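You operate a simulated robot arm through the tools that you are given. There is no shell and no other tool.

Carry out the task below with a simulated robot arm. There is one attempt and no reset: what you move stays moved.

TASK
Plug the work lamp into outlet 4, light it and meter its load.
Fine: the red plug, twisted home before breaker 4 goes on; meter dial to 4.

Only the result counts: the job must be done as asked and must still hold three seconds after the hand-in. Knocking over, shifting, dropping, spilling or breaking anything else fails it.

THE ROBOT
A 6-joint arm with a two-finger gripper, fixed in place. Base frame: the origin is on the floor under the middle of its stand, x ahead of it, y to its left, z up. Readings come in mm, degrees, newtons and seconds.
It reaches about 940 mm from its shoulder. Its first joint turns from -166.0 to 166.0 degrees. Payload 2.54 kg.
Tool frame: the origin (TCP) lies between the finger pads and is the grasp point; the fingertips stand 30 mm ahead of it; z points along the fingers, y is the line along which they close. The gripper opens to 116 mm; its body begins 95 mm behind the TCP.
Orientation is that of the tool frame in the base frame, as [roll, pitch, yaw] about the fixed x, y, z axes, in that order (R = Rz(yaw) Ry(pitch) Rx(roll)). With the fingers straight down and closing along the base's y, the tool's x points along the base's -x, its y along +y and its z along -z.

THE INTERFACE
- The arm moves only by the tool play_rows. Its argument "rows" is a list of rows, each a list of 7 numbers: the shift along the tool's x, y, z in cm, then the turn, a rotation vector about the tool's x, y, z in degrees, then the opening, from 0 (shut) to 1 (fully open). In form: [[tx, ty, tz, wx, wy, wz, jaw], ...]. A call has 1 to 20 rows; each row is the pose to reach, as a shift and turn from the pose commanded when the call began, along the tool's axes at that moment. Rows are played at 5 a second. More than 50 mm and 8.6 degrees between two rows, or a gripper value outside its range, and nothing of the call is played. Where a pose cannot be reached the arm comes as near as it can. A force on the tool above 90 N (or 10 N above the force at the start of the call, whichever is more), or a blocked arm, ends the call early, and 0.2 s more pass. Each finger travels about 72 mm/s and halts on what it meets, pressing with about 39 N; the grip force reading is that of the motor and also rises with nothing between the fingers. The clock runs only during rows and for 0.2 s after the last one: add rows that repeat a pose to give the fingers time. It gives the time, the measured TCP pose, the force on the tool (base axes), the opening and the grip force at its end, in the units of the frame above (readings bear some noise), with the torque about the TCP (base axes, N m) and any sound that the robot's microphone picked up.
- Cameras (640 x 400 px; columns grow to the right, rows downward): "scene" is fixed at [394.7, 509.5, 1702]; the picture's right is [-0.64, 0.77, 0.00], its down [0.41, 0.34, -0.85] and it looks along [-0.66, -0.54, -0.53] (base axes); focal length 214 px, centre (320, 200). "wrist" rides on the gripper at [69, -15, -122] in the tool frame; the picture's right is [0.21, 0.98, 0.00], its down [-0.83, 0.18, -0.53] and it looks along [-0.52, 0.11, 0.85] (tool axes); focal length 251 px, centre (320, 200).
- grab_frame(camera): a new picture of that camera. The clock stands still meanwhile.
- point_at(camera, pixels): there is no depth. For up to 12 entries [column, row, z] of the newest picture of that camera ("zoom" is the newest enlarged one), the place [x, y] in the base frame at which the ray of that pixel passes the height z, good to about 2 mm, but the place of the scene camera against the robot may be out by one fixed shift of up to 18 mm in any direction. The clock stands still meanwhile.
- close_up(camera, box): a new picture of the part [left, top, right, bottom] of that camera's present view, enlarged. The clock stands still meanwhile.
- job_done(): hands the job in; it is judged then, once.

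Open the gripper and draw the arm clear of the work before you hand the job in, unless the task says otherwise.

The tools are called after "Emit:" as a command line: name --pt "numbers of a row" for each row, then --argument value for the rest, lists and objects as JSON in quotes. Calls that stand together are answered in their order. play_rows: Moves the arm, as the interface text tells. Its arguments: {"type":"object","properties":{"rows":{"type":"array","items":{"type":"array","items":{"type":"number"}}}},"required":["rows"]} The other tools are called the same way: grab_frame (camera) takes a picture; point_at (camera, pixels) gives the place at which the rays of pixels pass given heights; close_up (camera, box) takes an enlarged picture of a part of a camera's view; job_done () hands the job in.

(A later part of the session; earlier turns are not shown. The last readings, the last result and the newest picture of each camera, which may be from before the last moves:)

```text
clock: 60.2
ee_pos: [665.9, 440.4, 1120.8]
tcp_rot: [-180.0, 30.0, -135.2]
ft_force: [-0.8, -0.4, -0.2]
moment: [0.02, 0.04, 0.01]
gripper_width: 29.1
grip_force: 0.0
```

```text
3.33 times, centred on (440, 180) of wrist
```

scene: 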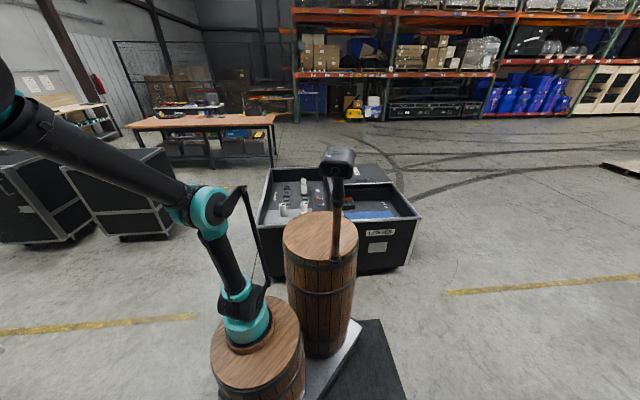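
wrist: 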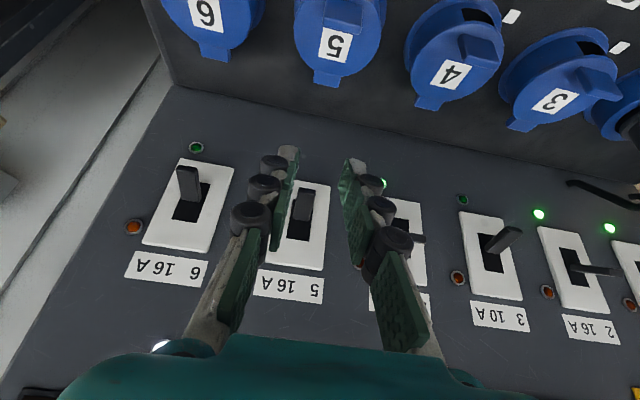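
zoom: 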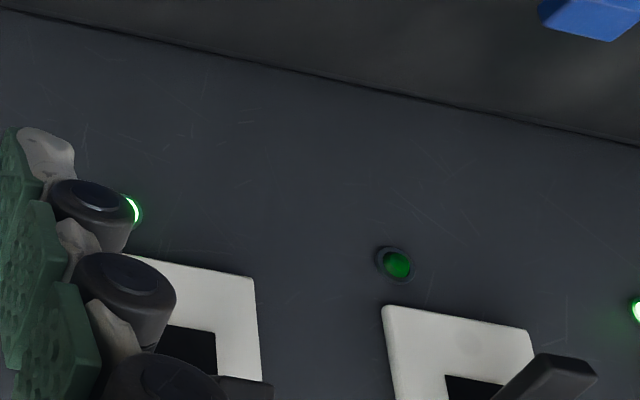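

Toggle 4's tip shows at (418,237) and LED 4 at (384,183), LED 3 at (463,199) here. I query these for triangulation.

Emit:
point_at --camera "wrist" --pixels '[[418, 237, 1050], [418, 237, 1100], [384, 183, 980], [384, 183, 1030], [304, 190, 1030], [304, 190, 1080], [463, 199, 980], [463, 199, 1030], [188, 168, 1030], [188, 168, 1080], [508, 230, 1030], [508, 230, 1080]]'

Emit:
play_rows --pt "0 3 0 0 0 0 0.25" --pt "0 6 0 0 0 0 0.25" --pt "0 9 0 0 0 0 0.25" --pt "0 12 0 0 0 0 0.25" --pt "0 15 0 0 0 0 0.25" --pt "0 18 0 0 0 0 0.25" --pt "0 18 0 0 0 0 0.25"

Emit:
grab_frame --camera "wrist"

Emit:
close_up --camera "wrist" --box '[170, 110, 330, 230]'

```text
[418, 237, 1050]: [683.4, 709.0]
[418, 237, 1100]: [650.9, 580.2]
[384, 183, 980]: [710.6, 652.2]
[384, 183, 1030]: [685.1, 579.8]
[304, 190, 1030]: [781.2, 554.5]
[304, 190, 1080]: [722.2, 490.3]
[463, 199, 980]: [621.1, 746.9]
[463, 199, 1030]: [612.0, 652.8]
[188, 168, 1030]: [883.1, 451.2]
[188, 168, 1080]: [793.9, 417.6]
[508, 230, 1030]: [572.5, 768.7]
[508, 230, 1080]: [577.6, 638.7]
```

```text
clock: 61.8
ee_pos: [540.2, 567.5, 1120.7]
tcp_rot: [-180.0, 30.0, -135.3]
ft_force: [0.3, -0.9, 0.5]
moment: [0.0, 0.0, 0.0]
gripper_width: 29.4
grip_force: 0.0
```

```text
taken
```

wrist: 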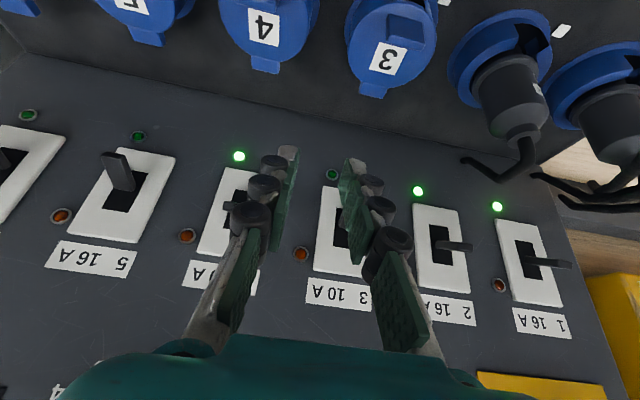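

```text
3.33 times, centred on (250, 170) of wrist
```

zoom: 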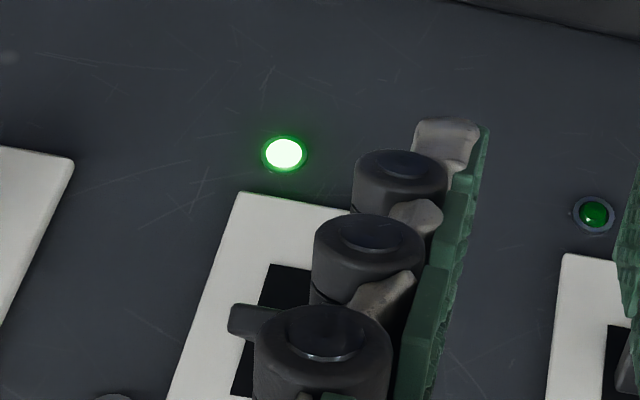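

In this third view (LED 4 at (239,156), toggle 4's end at (226,206), breaker 5 with label at (92,258)) I query more panel points to get the slope of the breaker panel.

Emit:
point_at --camera "wrist" --pixels '[[60, 215, 1050], [60, 215, 1100], [92, 258, 1050], [92, 258, 1120], [239, 156, 980], [239, 156, 1030], [226, 206, 1050], [226, 206, 1100], [112, 158, 1030], [112, 158, 1080], [187, 236, 1050], [187, 236, 1100]]'

Emit:
play_rows --pt "0 -3 0 0 0 0 0.25" --pt "0 -6 0 0 0 0 0.25" --pt "0 -9 0 0 0 0 0.25" --pt "0 -12 0 0 0 0 0.25" --pt "0 -13 0 0 0 0 0.25" --pt "0 -13 0 0 0 0 0.25"

Emit:
grab_frame --camera "wrist"

```text
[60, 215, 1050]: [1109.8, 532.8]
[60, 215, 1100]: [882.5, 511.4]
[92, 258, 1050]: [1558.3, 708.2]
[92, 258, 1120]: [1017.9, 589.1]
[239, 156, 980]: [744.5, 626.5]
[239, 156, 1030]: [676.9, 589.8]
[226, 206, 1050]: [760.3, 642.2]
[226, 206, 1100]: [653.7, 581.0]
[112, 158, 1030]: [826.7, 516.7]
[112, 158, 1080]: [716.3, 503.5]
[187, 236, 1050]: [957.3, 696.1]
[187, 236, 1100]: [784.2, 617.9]
```

```text
clock: 63.2
ee_pos: [631.2, 475.7, 1122.0]
tcp_rot: [179.9, 30.1, -135.4]
ft_force: [-0.3, -0.3, 0.1]
moment: [-0.02, -0.02, 0.02]
gripper_width: 29.0
grip_force: 0.1
```

```text
taken
```

wrist: 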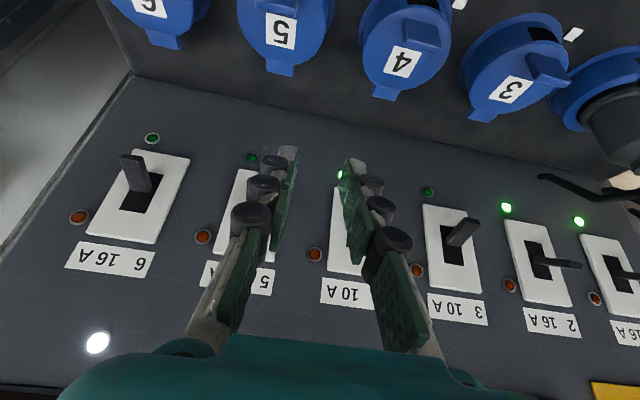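

I query the matching orange and green LEDs, (315,255), (203,237), (251,158), (428,191), in this view.

Emit:
point_at --camera "wrist" --pixels '[[315, 255, 1050], [315, 255, 1100], [203, 237, 1050], [203, 237, 1100], [251, 158, 980], [251, 158, 1030], [428, 191, 980], [428, 191, 1030], [138, 156, 1030], [138, 156, 1080], [472, 222, 1050], [472, 222, 1100]]'

```text
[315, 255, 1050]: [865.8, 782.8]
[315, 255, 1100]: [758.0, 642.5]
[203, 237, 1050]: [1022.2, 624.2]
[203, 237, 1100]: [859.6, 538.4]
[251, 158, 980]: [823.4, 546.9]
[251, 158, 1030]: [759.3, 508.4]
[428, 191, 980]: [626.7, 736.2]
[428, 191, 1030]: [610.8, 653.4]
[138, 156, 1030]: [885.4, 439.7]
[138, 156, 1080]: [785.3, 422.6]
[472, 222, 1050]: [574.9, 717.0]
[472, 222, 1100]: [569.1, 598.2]
```

The breaker panel turns out to be nearly vertical (v≈115–132 behind the outlets) with toggles sticking out, which is what I hit with the vertical gripper. I now redo the lid with the tool tilted so the hand stays on the robot side: first to a pre-grasp above fin 4, fingers at 70 mm.

Emit:
play_rows --pt "1.8 1.6 1.3 0 4 0 0.6" --pt "3.6 3.1 2.7 0 7.5 0 0.6" --pt "5.4 4.7 4.0 0 11 0 0.6" --pt "7.26 6.23 5.39 0 15 0 0.6" --pt "7.26 6.23 5.39 0 15 0 0.6"

Emit:
grab_frame --camera "wrist"

```text
clock: 64.4
ee_pos: [561.9, 494.3, 1039.8]
tcp_rot: [-180.0, 15.0, -135.3]
ft_force: [0.3, 0.2, -0.6]
moment: [-0.02, -0.04, 0.02]
gripper_width: 69.5
grip_force: 0.1
```

```text
taken
```

wrist: 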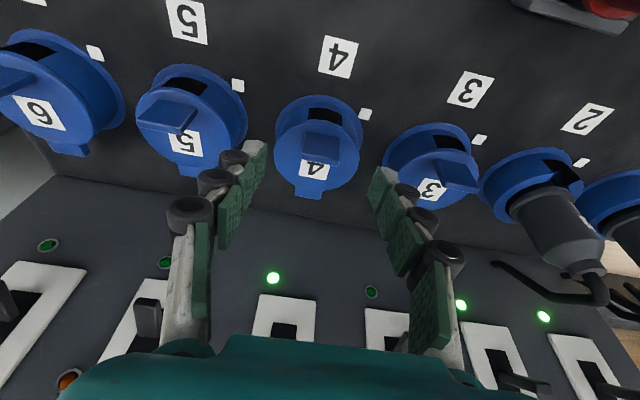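

Aligned over the fin. I advance 5 cm along the tool axis and close on the fin.

Emit:
play_rows --pt "0 0 2 0 0 0 0.6" --pt "0 0 4 0 0 0 0.6" --pt "0 0 5 0 0 0 0.6" --pt "0 0 5 0 0 0 0.6" --pt "0 0 5 0 0 0 0.4" --pt "0 0 5 0 0 0 0.2" --pt "0 0 5 0 0 0 0.2" --pt "0 0 5 0 0 0 0.2"

Emit:
close_up --camera "wrist" --box '[200, 80, 440, 280]'

```text
clock: 66.2
ee_pos: [570.4, 503.7, 991.7]
tcp_rot: [180.0, 15.0, -135.4]
ft_force: [-7.8, 4.8, 8.9]
moment: [0.29, 0.1, 0.13]
gripper_width: 28.9
grip_force: 44.9
```

```text
2.00 times, centred on (320, 180) of wrist
```

zoom: 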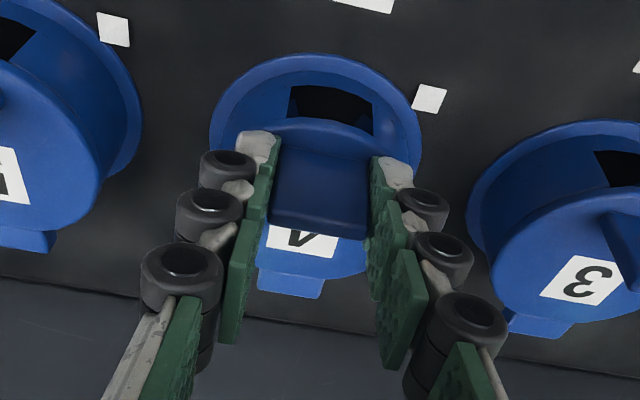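

Fin gripped (28.9 mm). I swing the lid to 45° following the corrected arc with the tool tilting away.

Emit:
play_rows --pt "-0.55 0 -0.75 0 -2.5 0 0.2" --pt "-1.23 0 -1.42 0 -5 0 0.2" --pt "-1.98 0 -1.98 0 -7.5 0 0.2" --pt "-2.79 0 -2.43 0 -10 0 0.2" --pt "-3.65 0 -2.76 0 -12.5 0 0.2" --pt "-4.55 0 -2.98 0 -15 0 0.2" --pt "-4.55 0 -2.98 0 -15 0 0.2"

Emit:
grab_frame --camera "wrist"

```text
clock: 67.8
ee_pos: [598.4, 528.4, 1032.4]
tcp_rot: [-180.0, 30.0, -135.3]
ft_force: [-8.9, 8.0, 2.0]
moment: [0.15, 0.13, -0.02]
gripper_width: 31.4
grip_force: 6.1
```

```text
taken
```

wrist: 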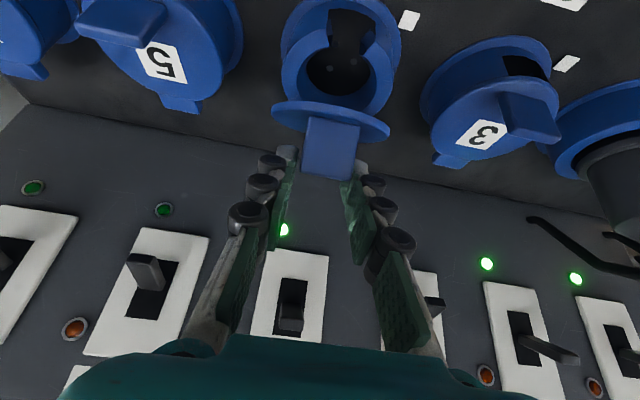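

Lid is well open with the fin near the fingertips at (330,150), but the grip reading is only 6 N. I zoom in before continuing.

Emit:
close_up --camera "wrist" --box '[240, 80, 420, 220]'

```text
2.86 times, centred on (330, 150) of wrist
```

zoom: 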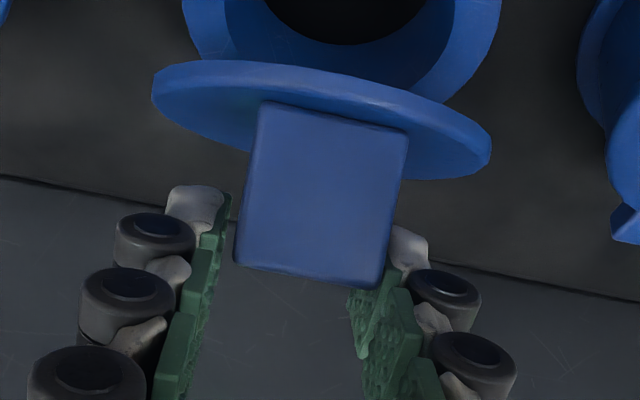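

The fin has slid partly out of the pads (lid only ~33° open). Pinching is unreliable; instead I will push the fin with closed fingertips along its arc. First I release and back off.

Emit:
play_rows --pt "0 0 0 0 0 0 0.5" --pt "0 0 0 0 0 0 0.6" --pt "0 0 -2 0 0 0 0.6" --pt "0 0 -5 0 0 0 0.6" --pt "0 0 -8 0 0 0 0.4" --pt "0 0 -8 0 0 0 0.2"

Emit:
grab_frame --camera "wrist"

```text
clock: 69.2
ee_pos: [570.4, 502.5, 1102.9]
tcp_rot: [-180.0, 30.0, -135.4]
ft_force: [-0.1, 0.2, 0.0]
moment: [0.03, 0.03, -0.02]
gripper_width: 23.1
grip_force: 0.1
```

```text
taken
```

wrist: 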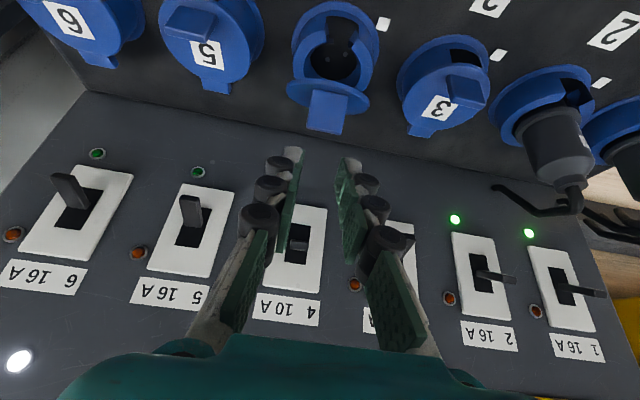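

The lid of outlet 4 stays open on its own at (328,95), with the socket visible. I zoom in to see its angle.

Emit:
close_up --camera "wrist" --box '[260, 0, 400, 140]'

Emit:
close_up --camera "wrist" --box '[220, 140, 420, 320]'

```text
2.86 times, centred on (330, 70) of wrist
```

zoom: 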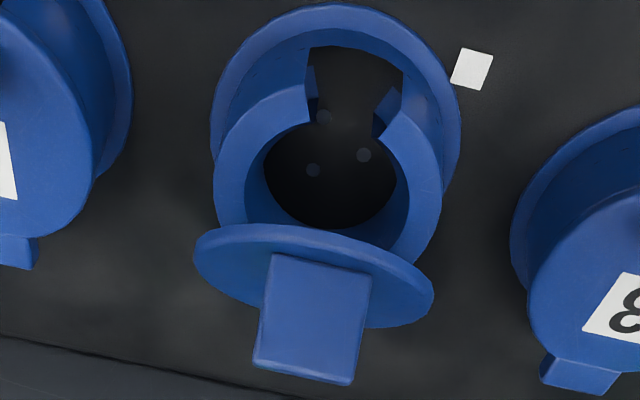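

```text
2.22 times, centred on (320, 230) of wrist
```

zoom: 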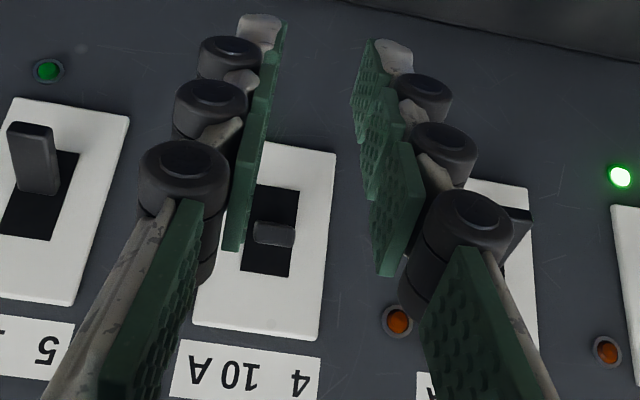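

The lid holds itself at about 35° (friction hinge). I can now push it from underneath its rim with closed fingers: I move to a pre-position on the robot side, tool tilted 45°, jaws shut.

Emit:
play_rows --pt "2 0 0.6 0 -4 0 0.1" --pt "4.1 0 1.2 0 -8 0 0" --pt "6.2 0 1.8 0 -12 0 0" --pt "8.2 0 2.39 0 -15 0 0" --pt "8.2 0 2.39 0 -15 0 0"

Emit:
grab_frame --camera "wrist"

Emit:
close_up --camera "wrist" --box '[240, 90, 400, 210]'

```text
clock: 70.4
ee_pos: [526.3, 459.5, 1039.2]
tcp_rot: [180.0, 45.0, -135.2]
ft_force: [-0.2, 0.5, -0.3]
moment: [0.0, 0.0, 0.02]
gripper_width: 0.2
grip_force: 28.4
```

```text
taken
```

wrist: 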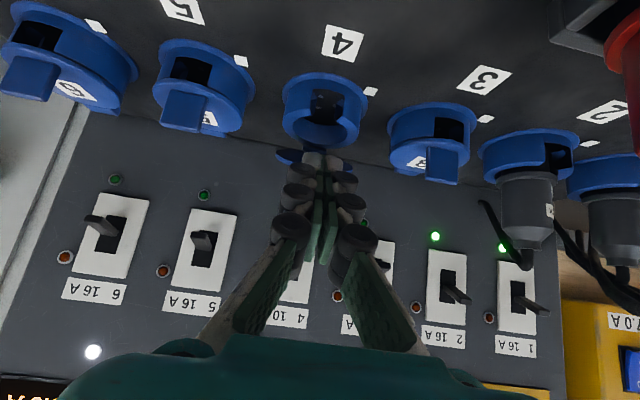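

```text
3.33 times, centred on (320, 150) of wrist
```

zoom: 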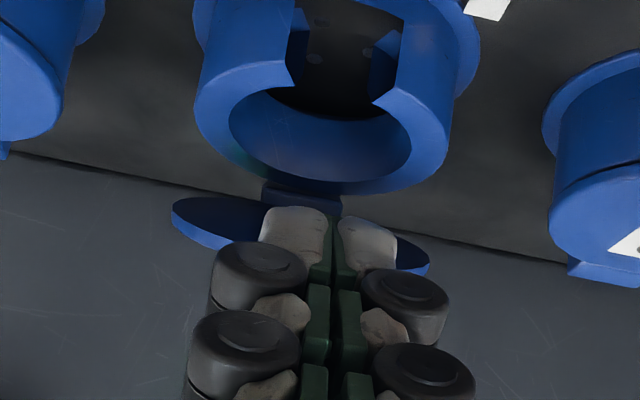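

From this lower angle I see the lid's underside just beyond the fingertips, consistent with ~35° open. I slide the closed fingers under its rim and start lifting it.

Emit:
play_rows --pt "0 0 2 0 0 0 0" --pt "0 0 4 0 0 0 0" --pt "0 0 6.04 0 0 0 0" --pt "-0.81 0 6.03 0 0 0 0" --pt "-1.8 0 5.97 0 0 0 0" --pt "-2.74 0 5.92 0 0 0 0" --pt "-2.74 0 5.92 0 0 0 0"

Emit:
close_up --camera "wrist" --box '[220, 60, 420, 220]'

```text
clock: 72.0
ee_pos: [570.5, 502.8, 1016.1]
tcp_rot: [-179.8, 45.0, -135.4]
ft_force: [0.3, 1.0, -0.1]
moment: [0.03, 0.05, 0.01]
gripper_width: 0.0
grip_force: 28.2
```

```text
2.50 times, centred on (320, 140) of wrist
```

zoom: 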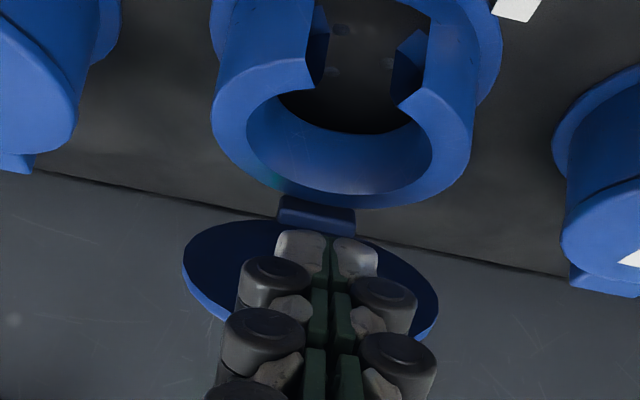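

The lid is now ~50° open and resting on the fingers with no force. I continue pushing it over past vertical.

Emit:
play_rows --pt "-0.9 0 0.13 0 0 0 0" --pt "-1.79 0 0.27 0 0 0 0" --pt "-2.6 0 0.6 0 0 0 0" --pt "-3.34 0 0.9 0 0 0 0" --pt "-3.95 0 1.3 0 0 0 0" --pt "-4.47 0 1.74 0 0 0 0" --pt "-4.8 0 2.3 0 0 0 0" --pt "-5.06 0 2.9 0 0 0 0" --pt "-5.38 0 3.43 0 0 0 0" --pt "-5.38 0 3.43 0 0 0 0"

Emit:
grab_frame --camera "wrist"

Emit:
close_up --camera "wrist" --box '[220, 60, 420, 220]'

```text
clock: 74.2
ee_pos: [615.0, 546.7, 1029.3]
tcp_rot: [-180.0, 45.0, -135.3]
ft_force: [-0.5, 0.6, -0.3]
moment: [-0.02, 0.0, 0.01]
gripper_width: 0.0
grip_force: 28.9
```

```text
taken
```

wrist: 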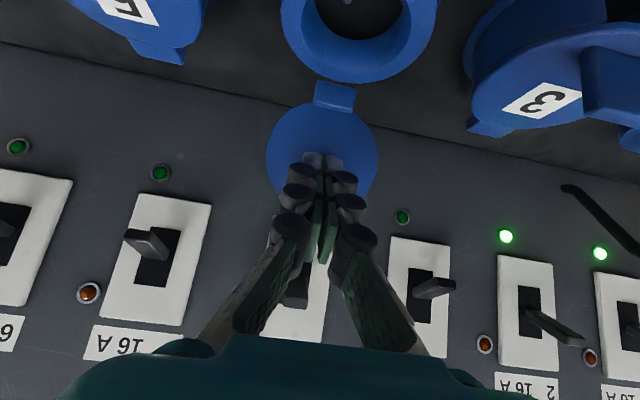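

```text
2.50 times, centred on (320, 140) of wrist
```

zoom: 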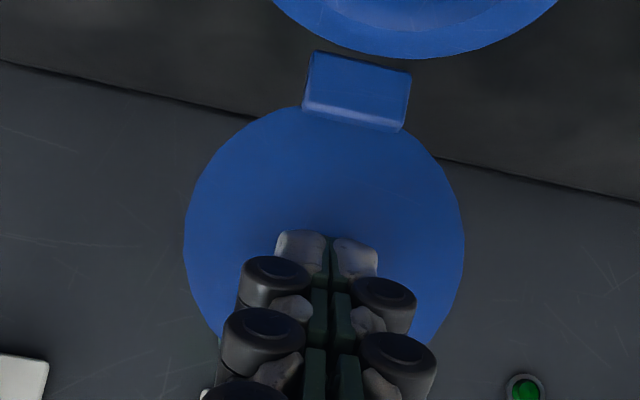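

The lid is fully raised, its inside facing me at (322,155). I retreat along the tool axis and check it stays.

Emit:
play_rows --pt "0.3 0 -2 0 0 0 0" --pt "0.6 0 -4.5 0 0 0 0" --pt "0.9 0 -7.5 0 0 0 0" --pt "1.0 0 -10.5 0 0 0 0" --pt "1.0 0 -10.5 0 0 0 0"

Emit:
grab_frame --camera "wrist"

```text
clock: 75.4
ee_pos: [557.3, 490.5, 1097.9]
tcp_rot: [180.0, 45.0, -135.2]
ft_force: [0.0, 0.4, -0.7]
moment: [0.01, 0.03, 0.0]
gripper_width: 0.0
grip_force: 28.6
```

```text
taken
```

wrist: 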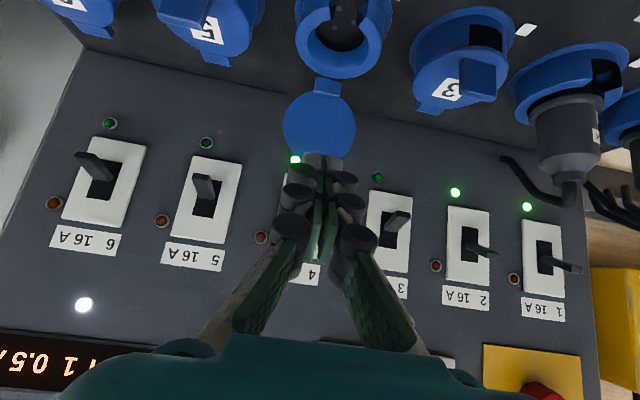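

The lid stays open. LED 4 at (295,160) is lit, so next I switch breaker 4 off by pressing its toggle down: I move the closed fingertips above the toggle (tool tilted 30°).

Emit:
play_rows --pt "-3.4 0 -0.2 0 2.5 0 0" --pt "-6.8 0 -0.4 0 5 0 0" --pt "-10.2 0 -0.7 0 8 0 0" --pt "-11.7 0 1.3 0 10 0 0" --pt "-13.2 0 3.2 0 12.5 0 0" --pt "-14.67 0 5.19 0 15 0 0" --pt "-14.67 0 5.19 0 15 0 0"

Emit:
grab_frame --camera "wrist"

Emit:
close_up --camera "wrist" --box '[240, 100, 400, 220]'

```text
clock: 77.0
ee_pos: [656.8, 588.6, 1165.8]
tcp_rot: [-180.0, 30.0, -135.2]
ft_force: [0.4, 0.6, -0.9]
moment: [-0.01, 0.0, 0.01]
gripper_width: 0.0
grip_force: 28.8
```

```text
taken
```

wrist: 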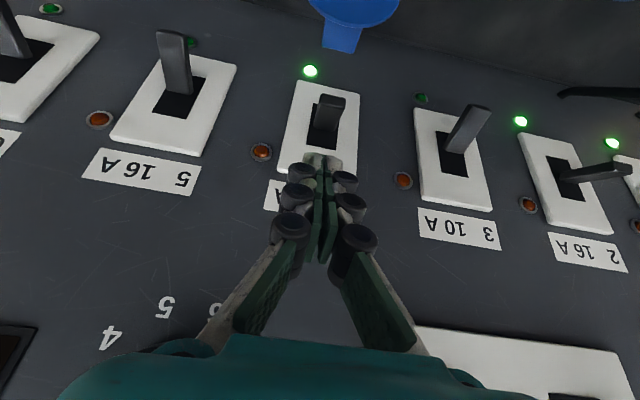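

```text
3.33 times, centred on (320, 160) of wrist
```

zoom: 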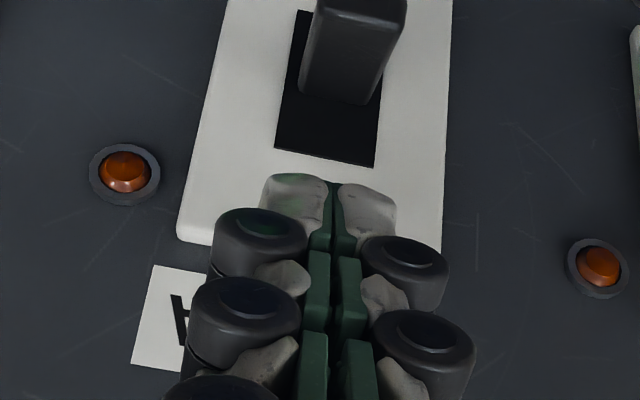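

Fingertips are right above toggle 4 at (325,115). I press straight down in small steps.

Emit:
play_rows --pt "0.75 0 1.3 0 0 0 0" --pt "1.5 0 2.6 0 0 0 0" --pt "2.0 0 3.46 0 0 0 0" --pt "2.4 0 4.16 0 0 0 0" --pt "2.8 0 4.85 0 0 0 0" --pt "2.8 0 4.85 0 0 0 0"

Emit:
grab_frame --camera "wrist"

```text
clock: 78.4
ee_pos: [657.5, 588.1, 1108.4]
tcp_rot: [179.9, 30.0, -135.4]
ft_force: [0.2, 0.6, -0.5]
moment: [0.0, 0.0, -0.05]
gripper_width: 0.0
grip_force: 28.6
```

```text
taken
```

wrist: 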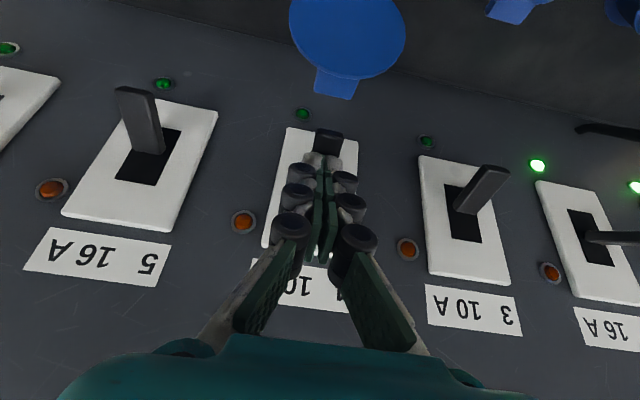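

LED 4 at (302,115) is now dark: breaker 4 is off. I zoom on the lid at (347,40) to check its state.

Emit:
close_up --camera "wrist" --box '[240, 0, 460, 130]'

```text
2.91 times, centred on (350, 65) of wrist
```

zoom: 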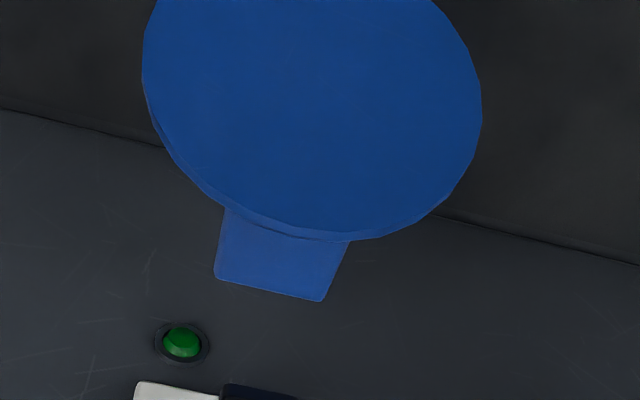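

Only the lid's inside and its fin behind it are visible, so it is still open. I lift off the toggle and retreat toward the robot side.

Emit:
play_rows --pt "-1.0 0 -1.73 0 0 0 0" --pt "-2.0 0 -3.46 0 0 0 0" --pt "-3.0 0 -5.2 0 0 0 0" --pt "-2.0 0 -8 0 0 0 0" --pt "0 0 -11.5 0 0 0 0" --pt "2.0 0 -15 0 0 0 0" --pt "2.0 0 -15 0 0 0 0"

Emit:
grab_frame --camera "wrist"

```text
clock: 80.0
ee_pos: [589.5, 524.0, 1228.3]
tcp_rot: [-180.0, 30.0, -135.3]
ft_force: [-0.9, -0.2, -0.4]
moment: [-0.03, -0.03, 0.02]
gripper_width: 0.0
grip_force: 28.3
```

```text
taken
```

wrist: 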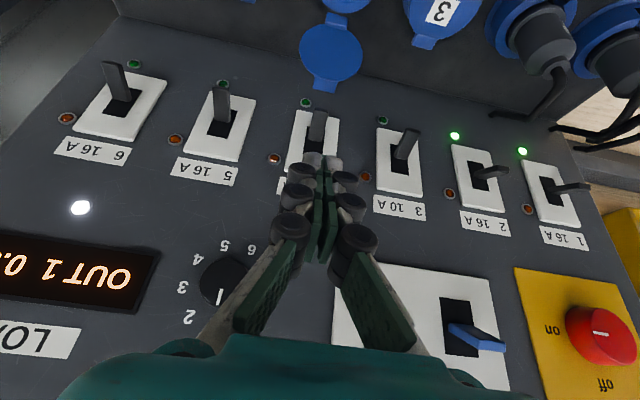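

Everything on the panel looks right: breakers 1, 2 on, 4 off, MAIN on, dial on 1 (digits 2–6 visible around (222,283)). Now I go to view the red plug closely.

Emit:
play_rows --pt "3.7 1.76 -1.0 0 0 0 0" --pt "7.4 3.5 -2.0 0 0 0 0" --pt "11.1 5.3 -3.0 0 0 0 0" --pt "14.8 7.0 -4.0 0 0 0 0" --pt "18.5 8.8 -5.0 0 0 0 0" --pt "22.2 10.6 -6.0 0 0 0 0" --pt "25.92 12.35 -7.08 0 0 0 0" --pt "27.5 12.35 -4.3 0 0 0 0" --pt "29.2 12.35 -1.4 0 0 0 0" --pt "30.8 12.35 1.4 0 0 0 0" --pt "32.42 12.35 4.18 0 0 0 0" --pt "32.42 12.35 4.18 0 0 0 0"

Emit:
grab_frame --camera "wrist"

Emit:
close_up --camera "wrist" --box '[240, 110, 400, 230]'

```text
clock: 82.6
ee_pos: [320.4, 430.2, 1028.8]
tcp_rot: [-179.9, 30.0, -135.3]
ft_force: [1.1, -0.3, 0.2]
moment: [-0.02, 0.01, 0.0]
gripper_width: 0.0
grip_force: 28.5
```

```text
taken
```

wrist: 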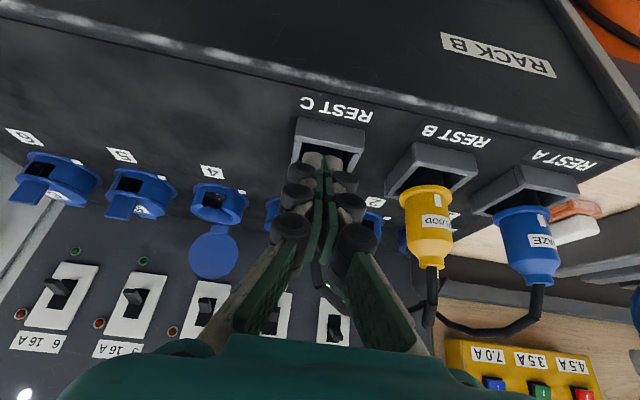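

```text
3.33 times, centred on (320, 170) of wrist
```

zoom: 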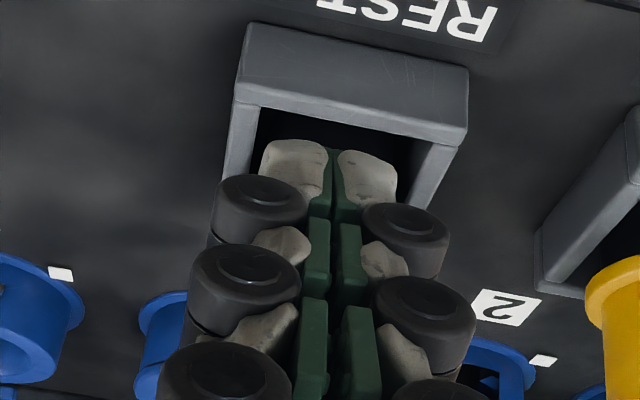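

The closed fingers hide the red plug; I open them to see it.

Emit:
play_rows --pt "0 0 0 0 0 0 0.4" --pt "0 0 0 0 0 0 0.8" --pt "0 0 0 0 0 0 1.0" --pt "0 0 0 0 0 0 1.0" --pt "0 0 0 0 0 0 1.0"

Emit:
grab_frame --camera "wrist"

Emit:
close_up --camera "wrist" --box '[240, 110, 400, 250]'

```text
clock: 83.8
ee_pos: [320.7, 430.2, 1028.2]
tcp_rot: [180.0, 30.0, -135.3]
ft_force: [0.8, -0.3, -0.5]
moment: [-0.03, -0.02, 0.0]
gripper_width: 116.1
grip_force: 0.1
```

```text
taken
```

wrist: 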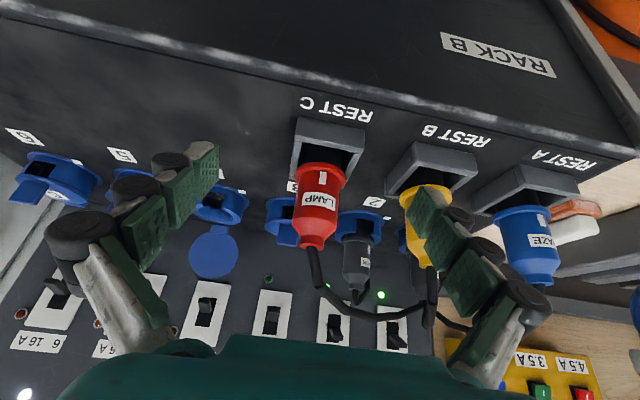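

```text
2.86 times, centred on (320, 180) of wrist
```

zoom: 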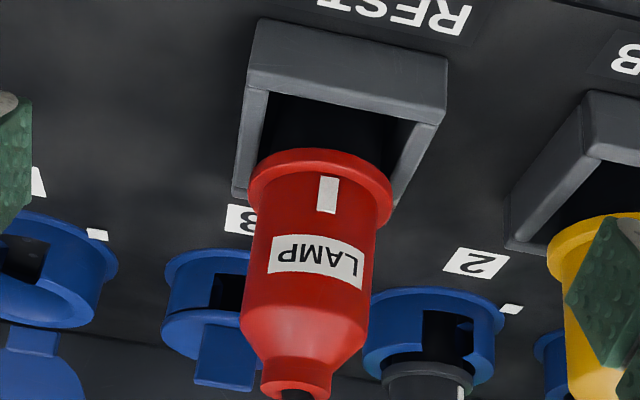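

The red plug is clear now: rim centre at zoom (321,190), shoulder at (303,333), neck at (297,388). I take rays and then shift sideways for a second view.

Emit:
point_at --camera "zoom" --pixels '[[321, 190, 950], [321, 190, 1000], [303, 333, 980], [303, 333, 1030], [297, 388, 1000], [297, 388, 1040], [249, 185, 960], [393, 195, 960], [241, 325, 1000], [366, 340, 1000], [327, 195, 960], [345, 45, 940]]'

Emit:
play_rows --pt "0 -3 0 0 0 0 1.0" --pt "0 -6 0 0 0 0 1.0" --pt "0 -9 0 0 0 0 1.0" --pt "0 -12 0 0 0 0 1.0" --pt "0 -12 0 0 0 0 1.0"

Emit:
grab_frame --camera "wrist"

Emit:
close_up --camera "wrist" --box '[400, 110, 560, 250]'

```text
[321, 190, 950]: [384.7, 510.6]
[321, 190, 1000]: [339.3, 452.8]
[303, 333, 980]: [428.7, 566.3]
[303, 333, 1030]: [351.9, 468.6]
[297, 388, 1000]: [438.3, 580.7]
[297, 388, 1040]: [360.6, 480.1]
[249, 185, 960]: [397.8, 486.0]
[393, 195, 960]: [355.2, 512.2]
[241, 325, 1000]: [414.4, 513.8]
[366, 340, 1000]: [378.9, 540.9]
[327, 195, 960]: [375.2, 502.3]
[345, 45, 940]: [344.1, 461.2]
```

```text
clock: 85.0
ee_pos: [404.4, 345.0, 1028.8]
tcp_rot: [-180.0, 30.0, -135.2]
ft_force: [-0.3, 0.2, 0.6]
moment: [-0.01, -0.01, 0.01]
gripper_width: 116.1
grip_force: 0.1
```

```text
taken
```

wrist: 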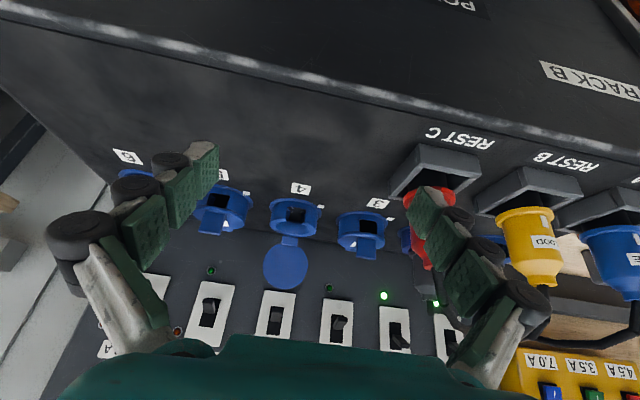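

```text
2.86 times, centred on (480, 180) of wrist
```

zoom: 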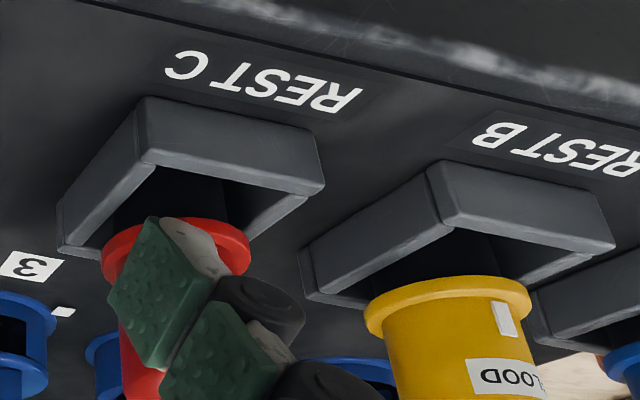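

The right finger covers the plug; I narrow the jaws so the plug at (430,230) shows.

Emit:
play_rows --pt "0 0 0 0 0 0 0.6" --pt "0 0 0 0 0 0 0.3" --pt "0 0 0 0 0 0 0.1" --pt "0 0 0 0 0 0 0.1" --pt "0 0 0 0 0 0 0.1"

Emit:
grab_frame --camera "wrist"

Emit:
close_up --camera "wrist" --box '[350, 130, 510, 290]'

```text
clock: 86.2
ee_pos: [403.1, 343.9, 1028.0]
tcp_rot: [-180.0, 30.0, -135.3]
ft_force: [0.4, 0.2, 0.0]
moment: [0.02, 0.01, 0.0]
gripper_width: 11.5
grip_force: 0.0
```

```text
taken
```

wrist: 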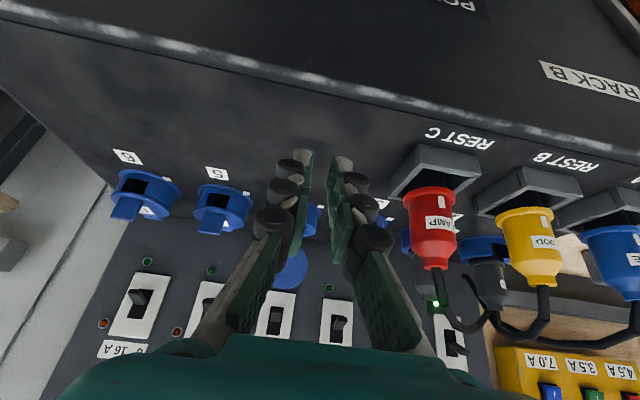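

```text
2.50 times, centred on (430, 210) of wrist
```

zoom: 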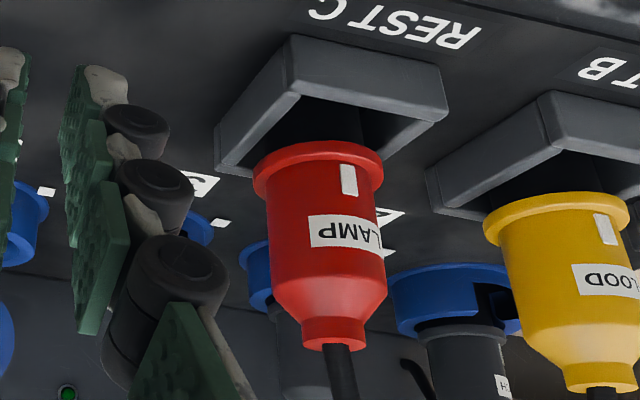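

Now the red plug is unobstructed (zoom: rim (318,170), shoulder (329,287), neck (335,337)). I query them.

Emit:
point_at --camera "zoom" --pixels '[[318, 170, 950], [318, 170, 1000], [329, 287, 980], [329, 287, 1030], [335, 337, 1000], [335, 337, 1040], [253, 172, 960], [384, 166, 960], [270, 285, 1000], [387, 288, 1000], [349, 180, 960], [335, 337, 1020]]'

```text
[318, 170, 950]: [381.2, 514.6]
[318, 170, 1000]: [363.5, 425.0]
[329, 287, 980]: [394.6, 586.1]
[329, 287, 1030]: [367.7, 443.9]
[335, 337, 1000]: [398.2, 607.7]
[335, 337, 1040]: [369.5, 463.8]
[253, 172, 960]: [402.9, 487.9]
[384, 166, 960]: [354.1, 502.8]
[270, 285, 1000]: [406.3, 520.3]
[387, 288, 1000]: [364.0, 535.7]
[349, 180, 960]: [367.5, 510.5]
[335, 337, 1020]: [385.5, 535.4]
```

Triangulation: red plug axis ≈ (380,505), rim at z≈956 (Ø50), straight body Ø44 from z≈962 to 1009, neck top ≈1029, mark azimuth ≈ -131° (slot side -135°). To learn the locked angle, I look at the plugs in outlets 1 and 2 from further left.

Emit:
play_rows --pt "0 4 0 0 0 0 0.1" --pt "0 8 0 0 0 0 0.1" --pt "0 12 0 0 0 0 0.1" --pt "0 16 0 0 0 0 0.1" --pt "0 20 0 0 0 0 0.1" --pt "0 24 0 0 0 0 0.1" --pt "0 24 0 0 0 0 0.1"

Emit:
grab_frame --camera "wrist"

Emit:
close_up --camera "wrist" --box '[230, 160, 410, 290]'

```text
clock: 87.8
ee_pos: [234.6, 514.5, 1030.0]
tcp_rot: [-180.0, 30.0, -135.4]
ft_force: [0.4, 0.4, -0.3]
moment: [-0.01, 0.04, 0.0]
gripper_width: 11.6
grip_force: 0.1
```

```text
taken
```

wrist: 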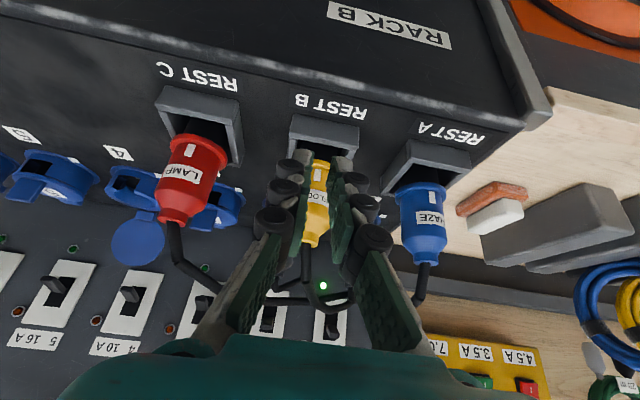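

```text
3.08 times, centred on (320, 225) of wrist
```

zoom: 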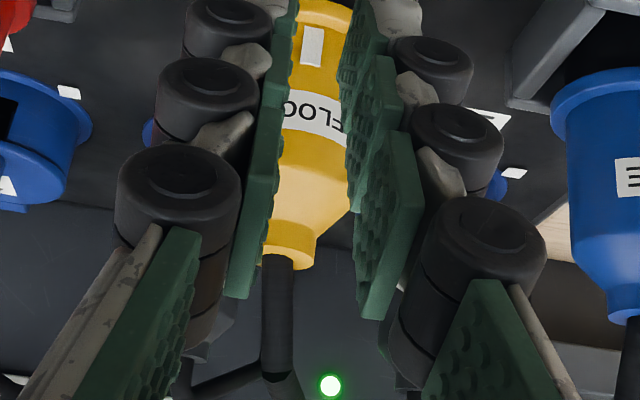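

That view is blocked by the rests, so I'll rely on the dot position and watch for the click. I now move above the red plug, tool vertical, jaws at ~64 mm and yaw chosen so the later twist stays clear of the open lid.

Emit:
play_rows --pt "-2 0 -3.4 0 0 0 0.2" --pt "-4 0 -6.8 -0.68 2.95 -2.55 0.3" --pt "-5.5 0 -9.5 -1.7 7.4 -6.4 0.4" --pt "-7.5 -2.7 -8.1 -3.07 13.3 -11.5 0.55" --pt "-9.4 -5.4 -6.7 -4.3 18.6 -16.1 0.55" --pt "-11.4 -8.2 -5.2 -5.6 24.2 -20.9 0.55" --pt "-13.37 -10.9 -3.82 -6.83 29.48 -25.5 0.55" --pt "-13.37 -10.9 -3.82 -6.83 29.48 -25.5 0.55"

Emit:
grab_frame --camera "wrist"

```text
clock: 89.6
ee_pos: [381.3, 505.7, 1132.9]
tcp_rot: [180.0, -0.1, -109.2]
ft_force: [0.3, 0.7, -0.6]
moment: [-0.03, 0.01, -0.04]
gripper_width: 63.5
grip_force: 0.1
```

```text
taken
```

wrist: 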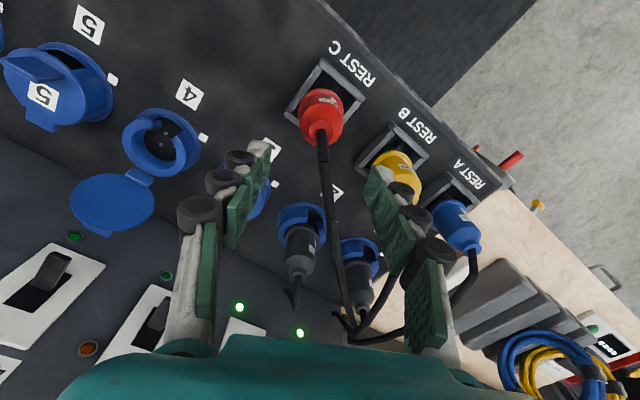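

Plug neck at (322,133) is right on the tool axis and the cable runs between the fingers. I descend around the plug body.

Emit:
play_rows --pt "0 0 3 0 0 0 0.55" --pt "0 0 6 0 0 0 0.55" --pt "0 0 9 0 0 0 0.55" --pt "0 0 11.5 0 0 0 0.55" --pt "0 0 13.3 0 0 0 0.55" --pt "0 0 13.3 0 0 0 0.55"

Emit:
grab_frame --camera "wrist"

Emit:
close_up --camera "wrist" --box '[220, 90, 420, 250]'

```text
clock: 91.0
ee_pos: [381.9, 504.9, 996.0]
tcp_rot: [179.9, 0.0, -109.2]
ft_force: [0.9, -0.5, 0.1]
moment: [-0.01, -0.03, 0.01]
gripper_width: 63.9
grip_force: 0.0
```

```text
taken
```

wrist: 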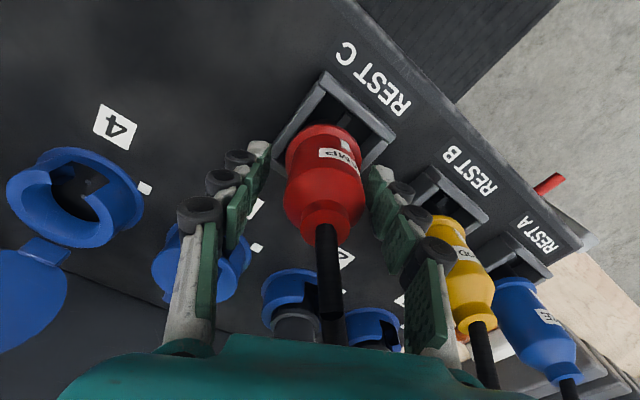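

```text
2.50 times, centred on (320, 170) of wrist
```

zoom: 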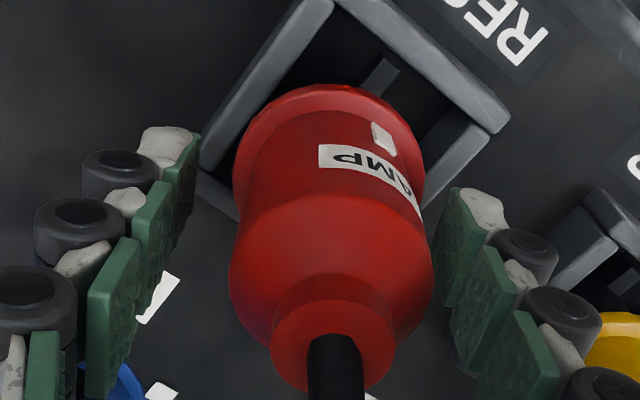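

Plug is centred between the pads. I close to grip it.

Emit:
play_rows --pt "0 0 0 0 0 0 0.45" --pt "0 0 0 0 0 0 0.3" --pt "0 0 0 0 0 0 0.3" --pt "0 0 0 0 0 0 0.3"

Emit:
close_up --camera "wrist" --box '[220, 90, 420, 250]'

```text
clock: 92.0
ee_pos: [381.4, 504.5, 996.2]
tcp_rot: [-180.0, -0.1, -109.2]
ft_force: [-0.1, 0.9, 4.2]
moment: [-0.01, 0.0, -0.03]
gripper_width: 40.5
grip_force: 38.8
```

```text
2.50 times, centred on (320, 170) of wrist
```

zoom: 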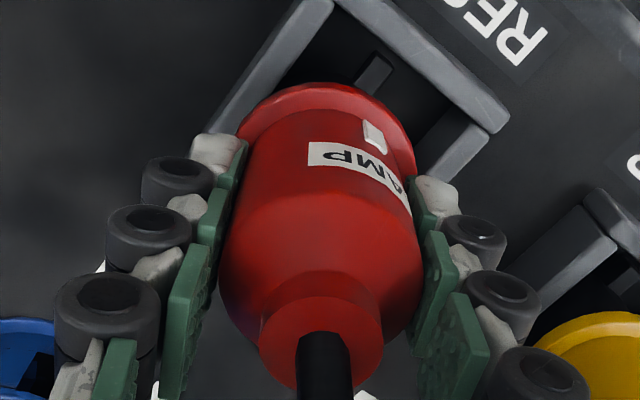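

Gripped at 40.5 mm, 39 N. I lift the plug straight up out of the rest.

Emit:
play_rows --pt "0 0 -1 0 0 0 0.3" --pt "0 0 -2.5 0 0 0 0.3" --pt "0 0 -4.5 0 0 0 0.3" --pt "0 0 -6.5 0 0 0 0.3" --pt "0 0 -8.5 0 0 0 0.3" --pt "0 0 -8.5 0 0 0 0.3"

Emit:
grab_frame --camera "wrist"

Emit:
close_up --camera "wrist" --box '[220, 60, 420, 250]'

```text
clock: 93.4
ee_pos: [380.5, 503.6, 1081.3]
tcp_rot: [180.0, -0.1, -109.2]
ft_force: [0.3, 0.4, -1.2]
moment: [-0.02, 0.03, 0.02]
gripper_width: 40.6
grip_force: 38.8
```

```text
taken
```

wrist: 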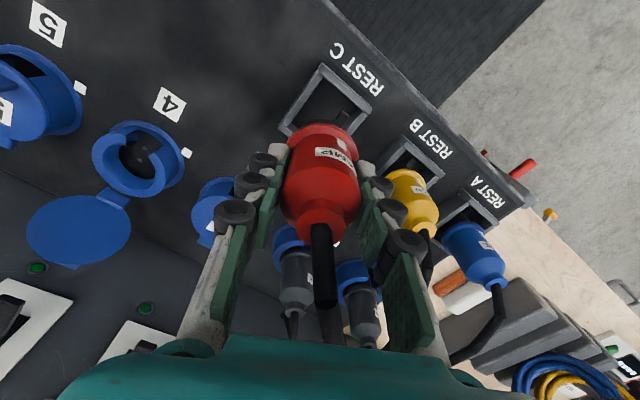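

```text
2.11 times, centred on (320, 155) of wrist
```

zoom: 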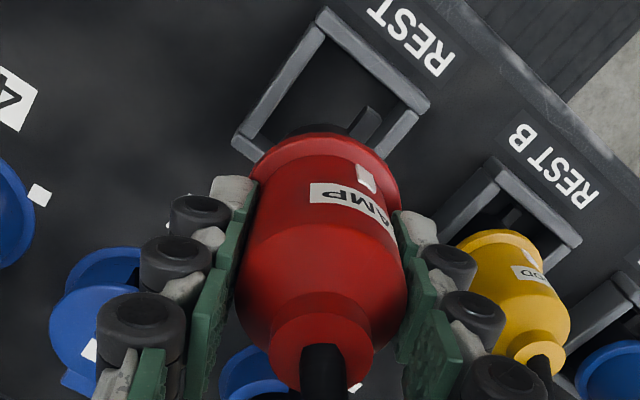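

Plug is out, held firmly; I can see its small key under the rim on the mark's side (zoom (366,122)). I refine outlet 4's collar centre from this view before moving.

Emit:
close_up --camera "wrist" --box '[70, 100, 210, 220]'

```text
3.33 times, centred on (140, 160) of wrist
```

zoom: 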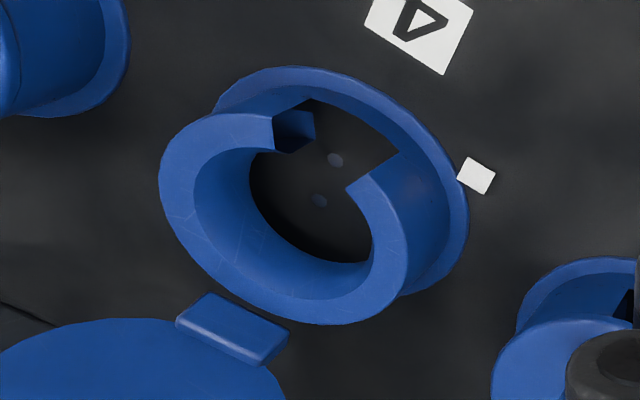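

Inside view of collar 4 is clear: ring centre at zoom (283,217), slot on the robot side, right lip toward the dot. I query the ring centre at z=950 and the dot.

Emit:
point_at --camera "zoom" --pixels '[[283, 217, 950], [283, 217, 945], [160, 180, 950], [407, 238, 950], [315, 325, 950], [240, 112, 950], [475, 175, 921], [194, 190, 950], [372, 240, 950], [300, 298, 950], [295, 130, 945], [360, 170, 945]]'

```text
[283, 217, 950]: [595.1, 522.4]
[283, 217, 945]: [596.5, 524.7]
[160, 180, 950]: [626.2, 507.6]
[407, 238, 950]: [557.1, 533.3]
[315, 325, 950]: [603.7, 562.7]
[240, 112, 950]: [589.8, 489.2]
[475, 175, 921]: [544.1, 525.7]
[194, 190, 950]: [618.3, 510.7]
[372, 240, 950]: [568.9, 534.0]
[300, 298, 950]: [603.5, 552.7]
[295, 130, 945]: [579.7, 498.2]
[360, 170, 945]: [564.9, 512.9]
```

Estimates of collar centre: about (593.5,525). For a precise check I carry the plug (high) to a spot where the camera looks straight down on outlet 4.

Emit:
play_rows --pt "-1.2 -1.6 -2.2 0 0 0 0.3" --pt "-3.5 -4.7 -3.9 0 0 0 0.3" --pt "-6 -8 -3.9 0 0 0 0.3" --pt "-8.5 -11.3 -3.9 0 0 0 0.3" --pt "-11 -14.7 -3.9 0 0 0 0.3" --pt "-13.5 -18 -3.9 0 0 0 0.3" --pt "-13.5 -18 -3.9 0 0 0 0.3"

Emit:
grab_frame --camera "wrist"

Emit:
close_up --camera "wrist" --box '[240, 0, 400, 120]'

```text
clock: 95.0
ee_pos: [596.3, 572.4, 1123.3]
tcp_rot: [-180.0, 0.0, -109.3]
ft_force: [0.6, -0.7, -1.2]
moment: [0.02, 0.02, -0.02]
gripper_width: 40.5
grip_force: 39.1
```

```text
taken
```

wrist: 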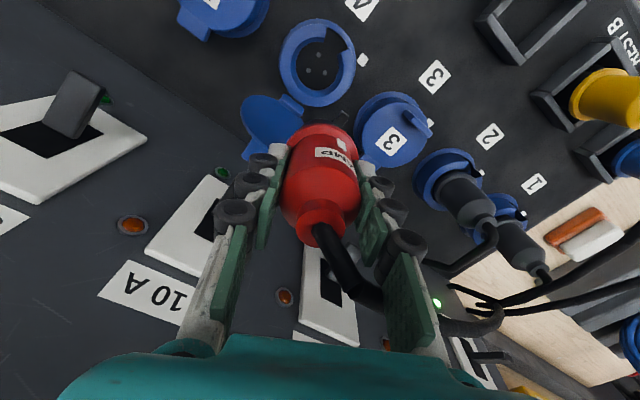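

```text
3.33 times, centred on (320, 60) of wrist
```

zoom: 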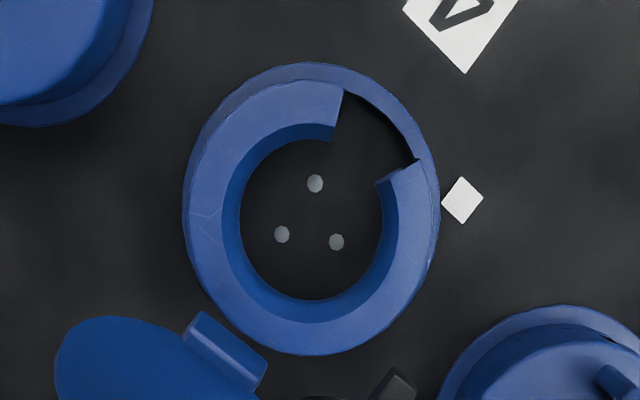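

Straight-down view of collar 4: ring centre ≈ zoom (310,219), slot toward the label, pin holes visible. I query the centre.

Emit:
point_at --camera "zoom" --pixels '[[310, 218, 950], [310, 218, 945], [188, 210, 950], [430, 225, 950], [300, 80, 950], [312, 355, 950], [226, 215, 950], [400, 220, 950], [310, 325, 950], [462, 200, 921], [376, 123, 950], [311, 220, 921]]'

```text
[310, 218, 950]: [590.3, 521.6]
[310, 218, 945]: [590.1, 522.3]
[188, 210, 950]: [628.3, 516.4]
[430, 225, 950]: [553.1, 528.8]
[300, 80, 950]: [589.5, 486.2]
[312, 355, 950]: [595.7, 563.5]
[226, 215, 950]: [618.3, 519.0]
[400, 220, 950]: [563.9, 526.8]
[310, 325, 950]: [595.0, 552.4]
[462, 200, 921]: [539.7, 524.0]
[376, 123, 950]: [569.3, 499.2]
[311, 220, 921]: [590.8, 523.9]
```

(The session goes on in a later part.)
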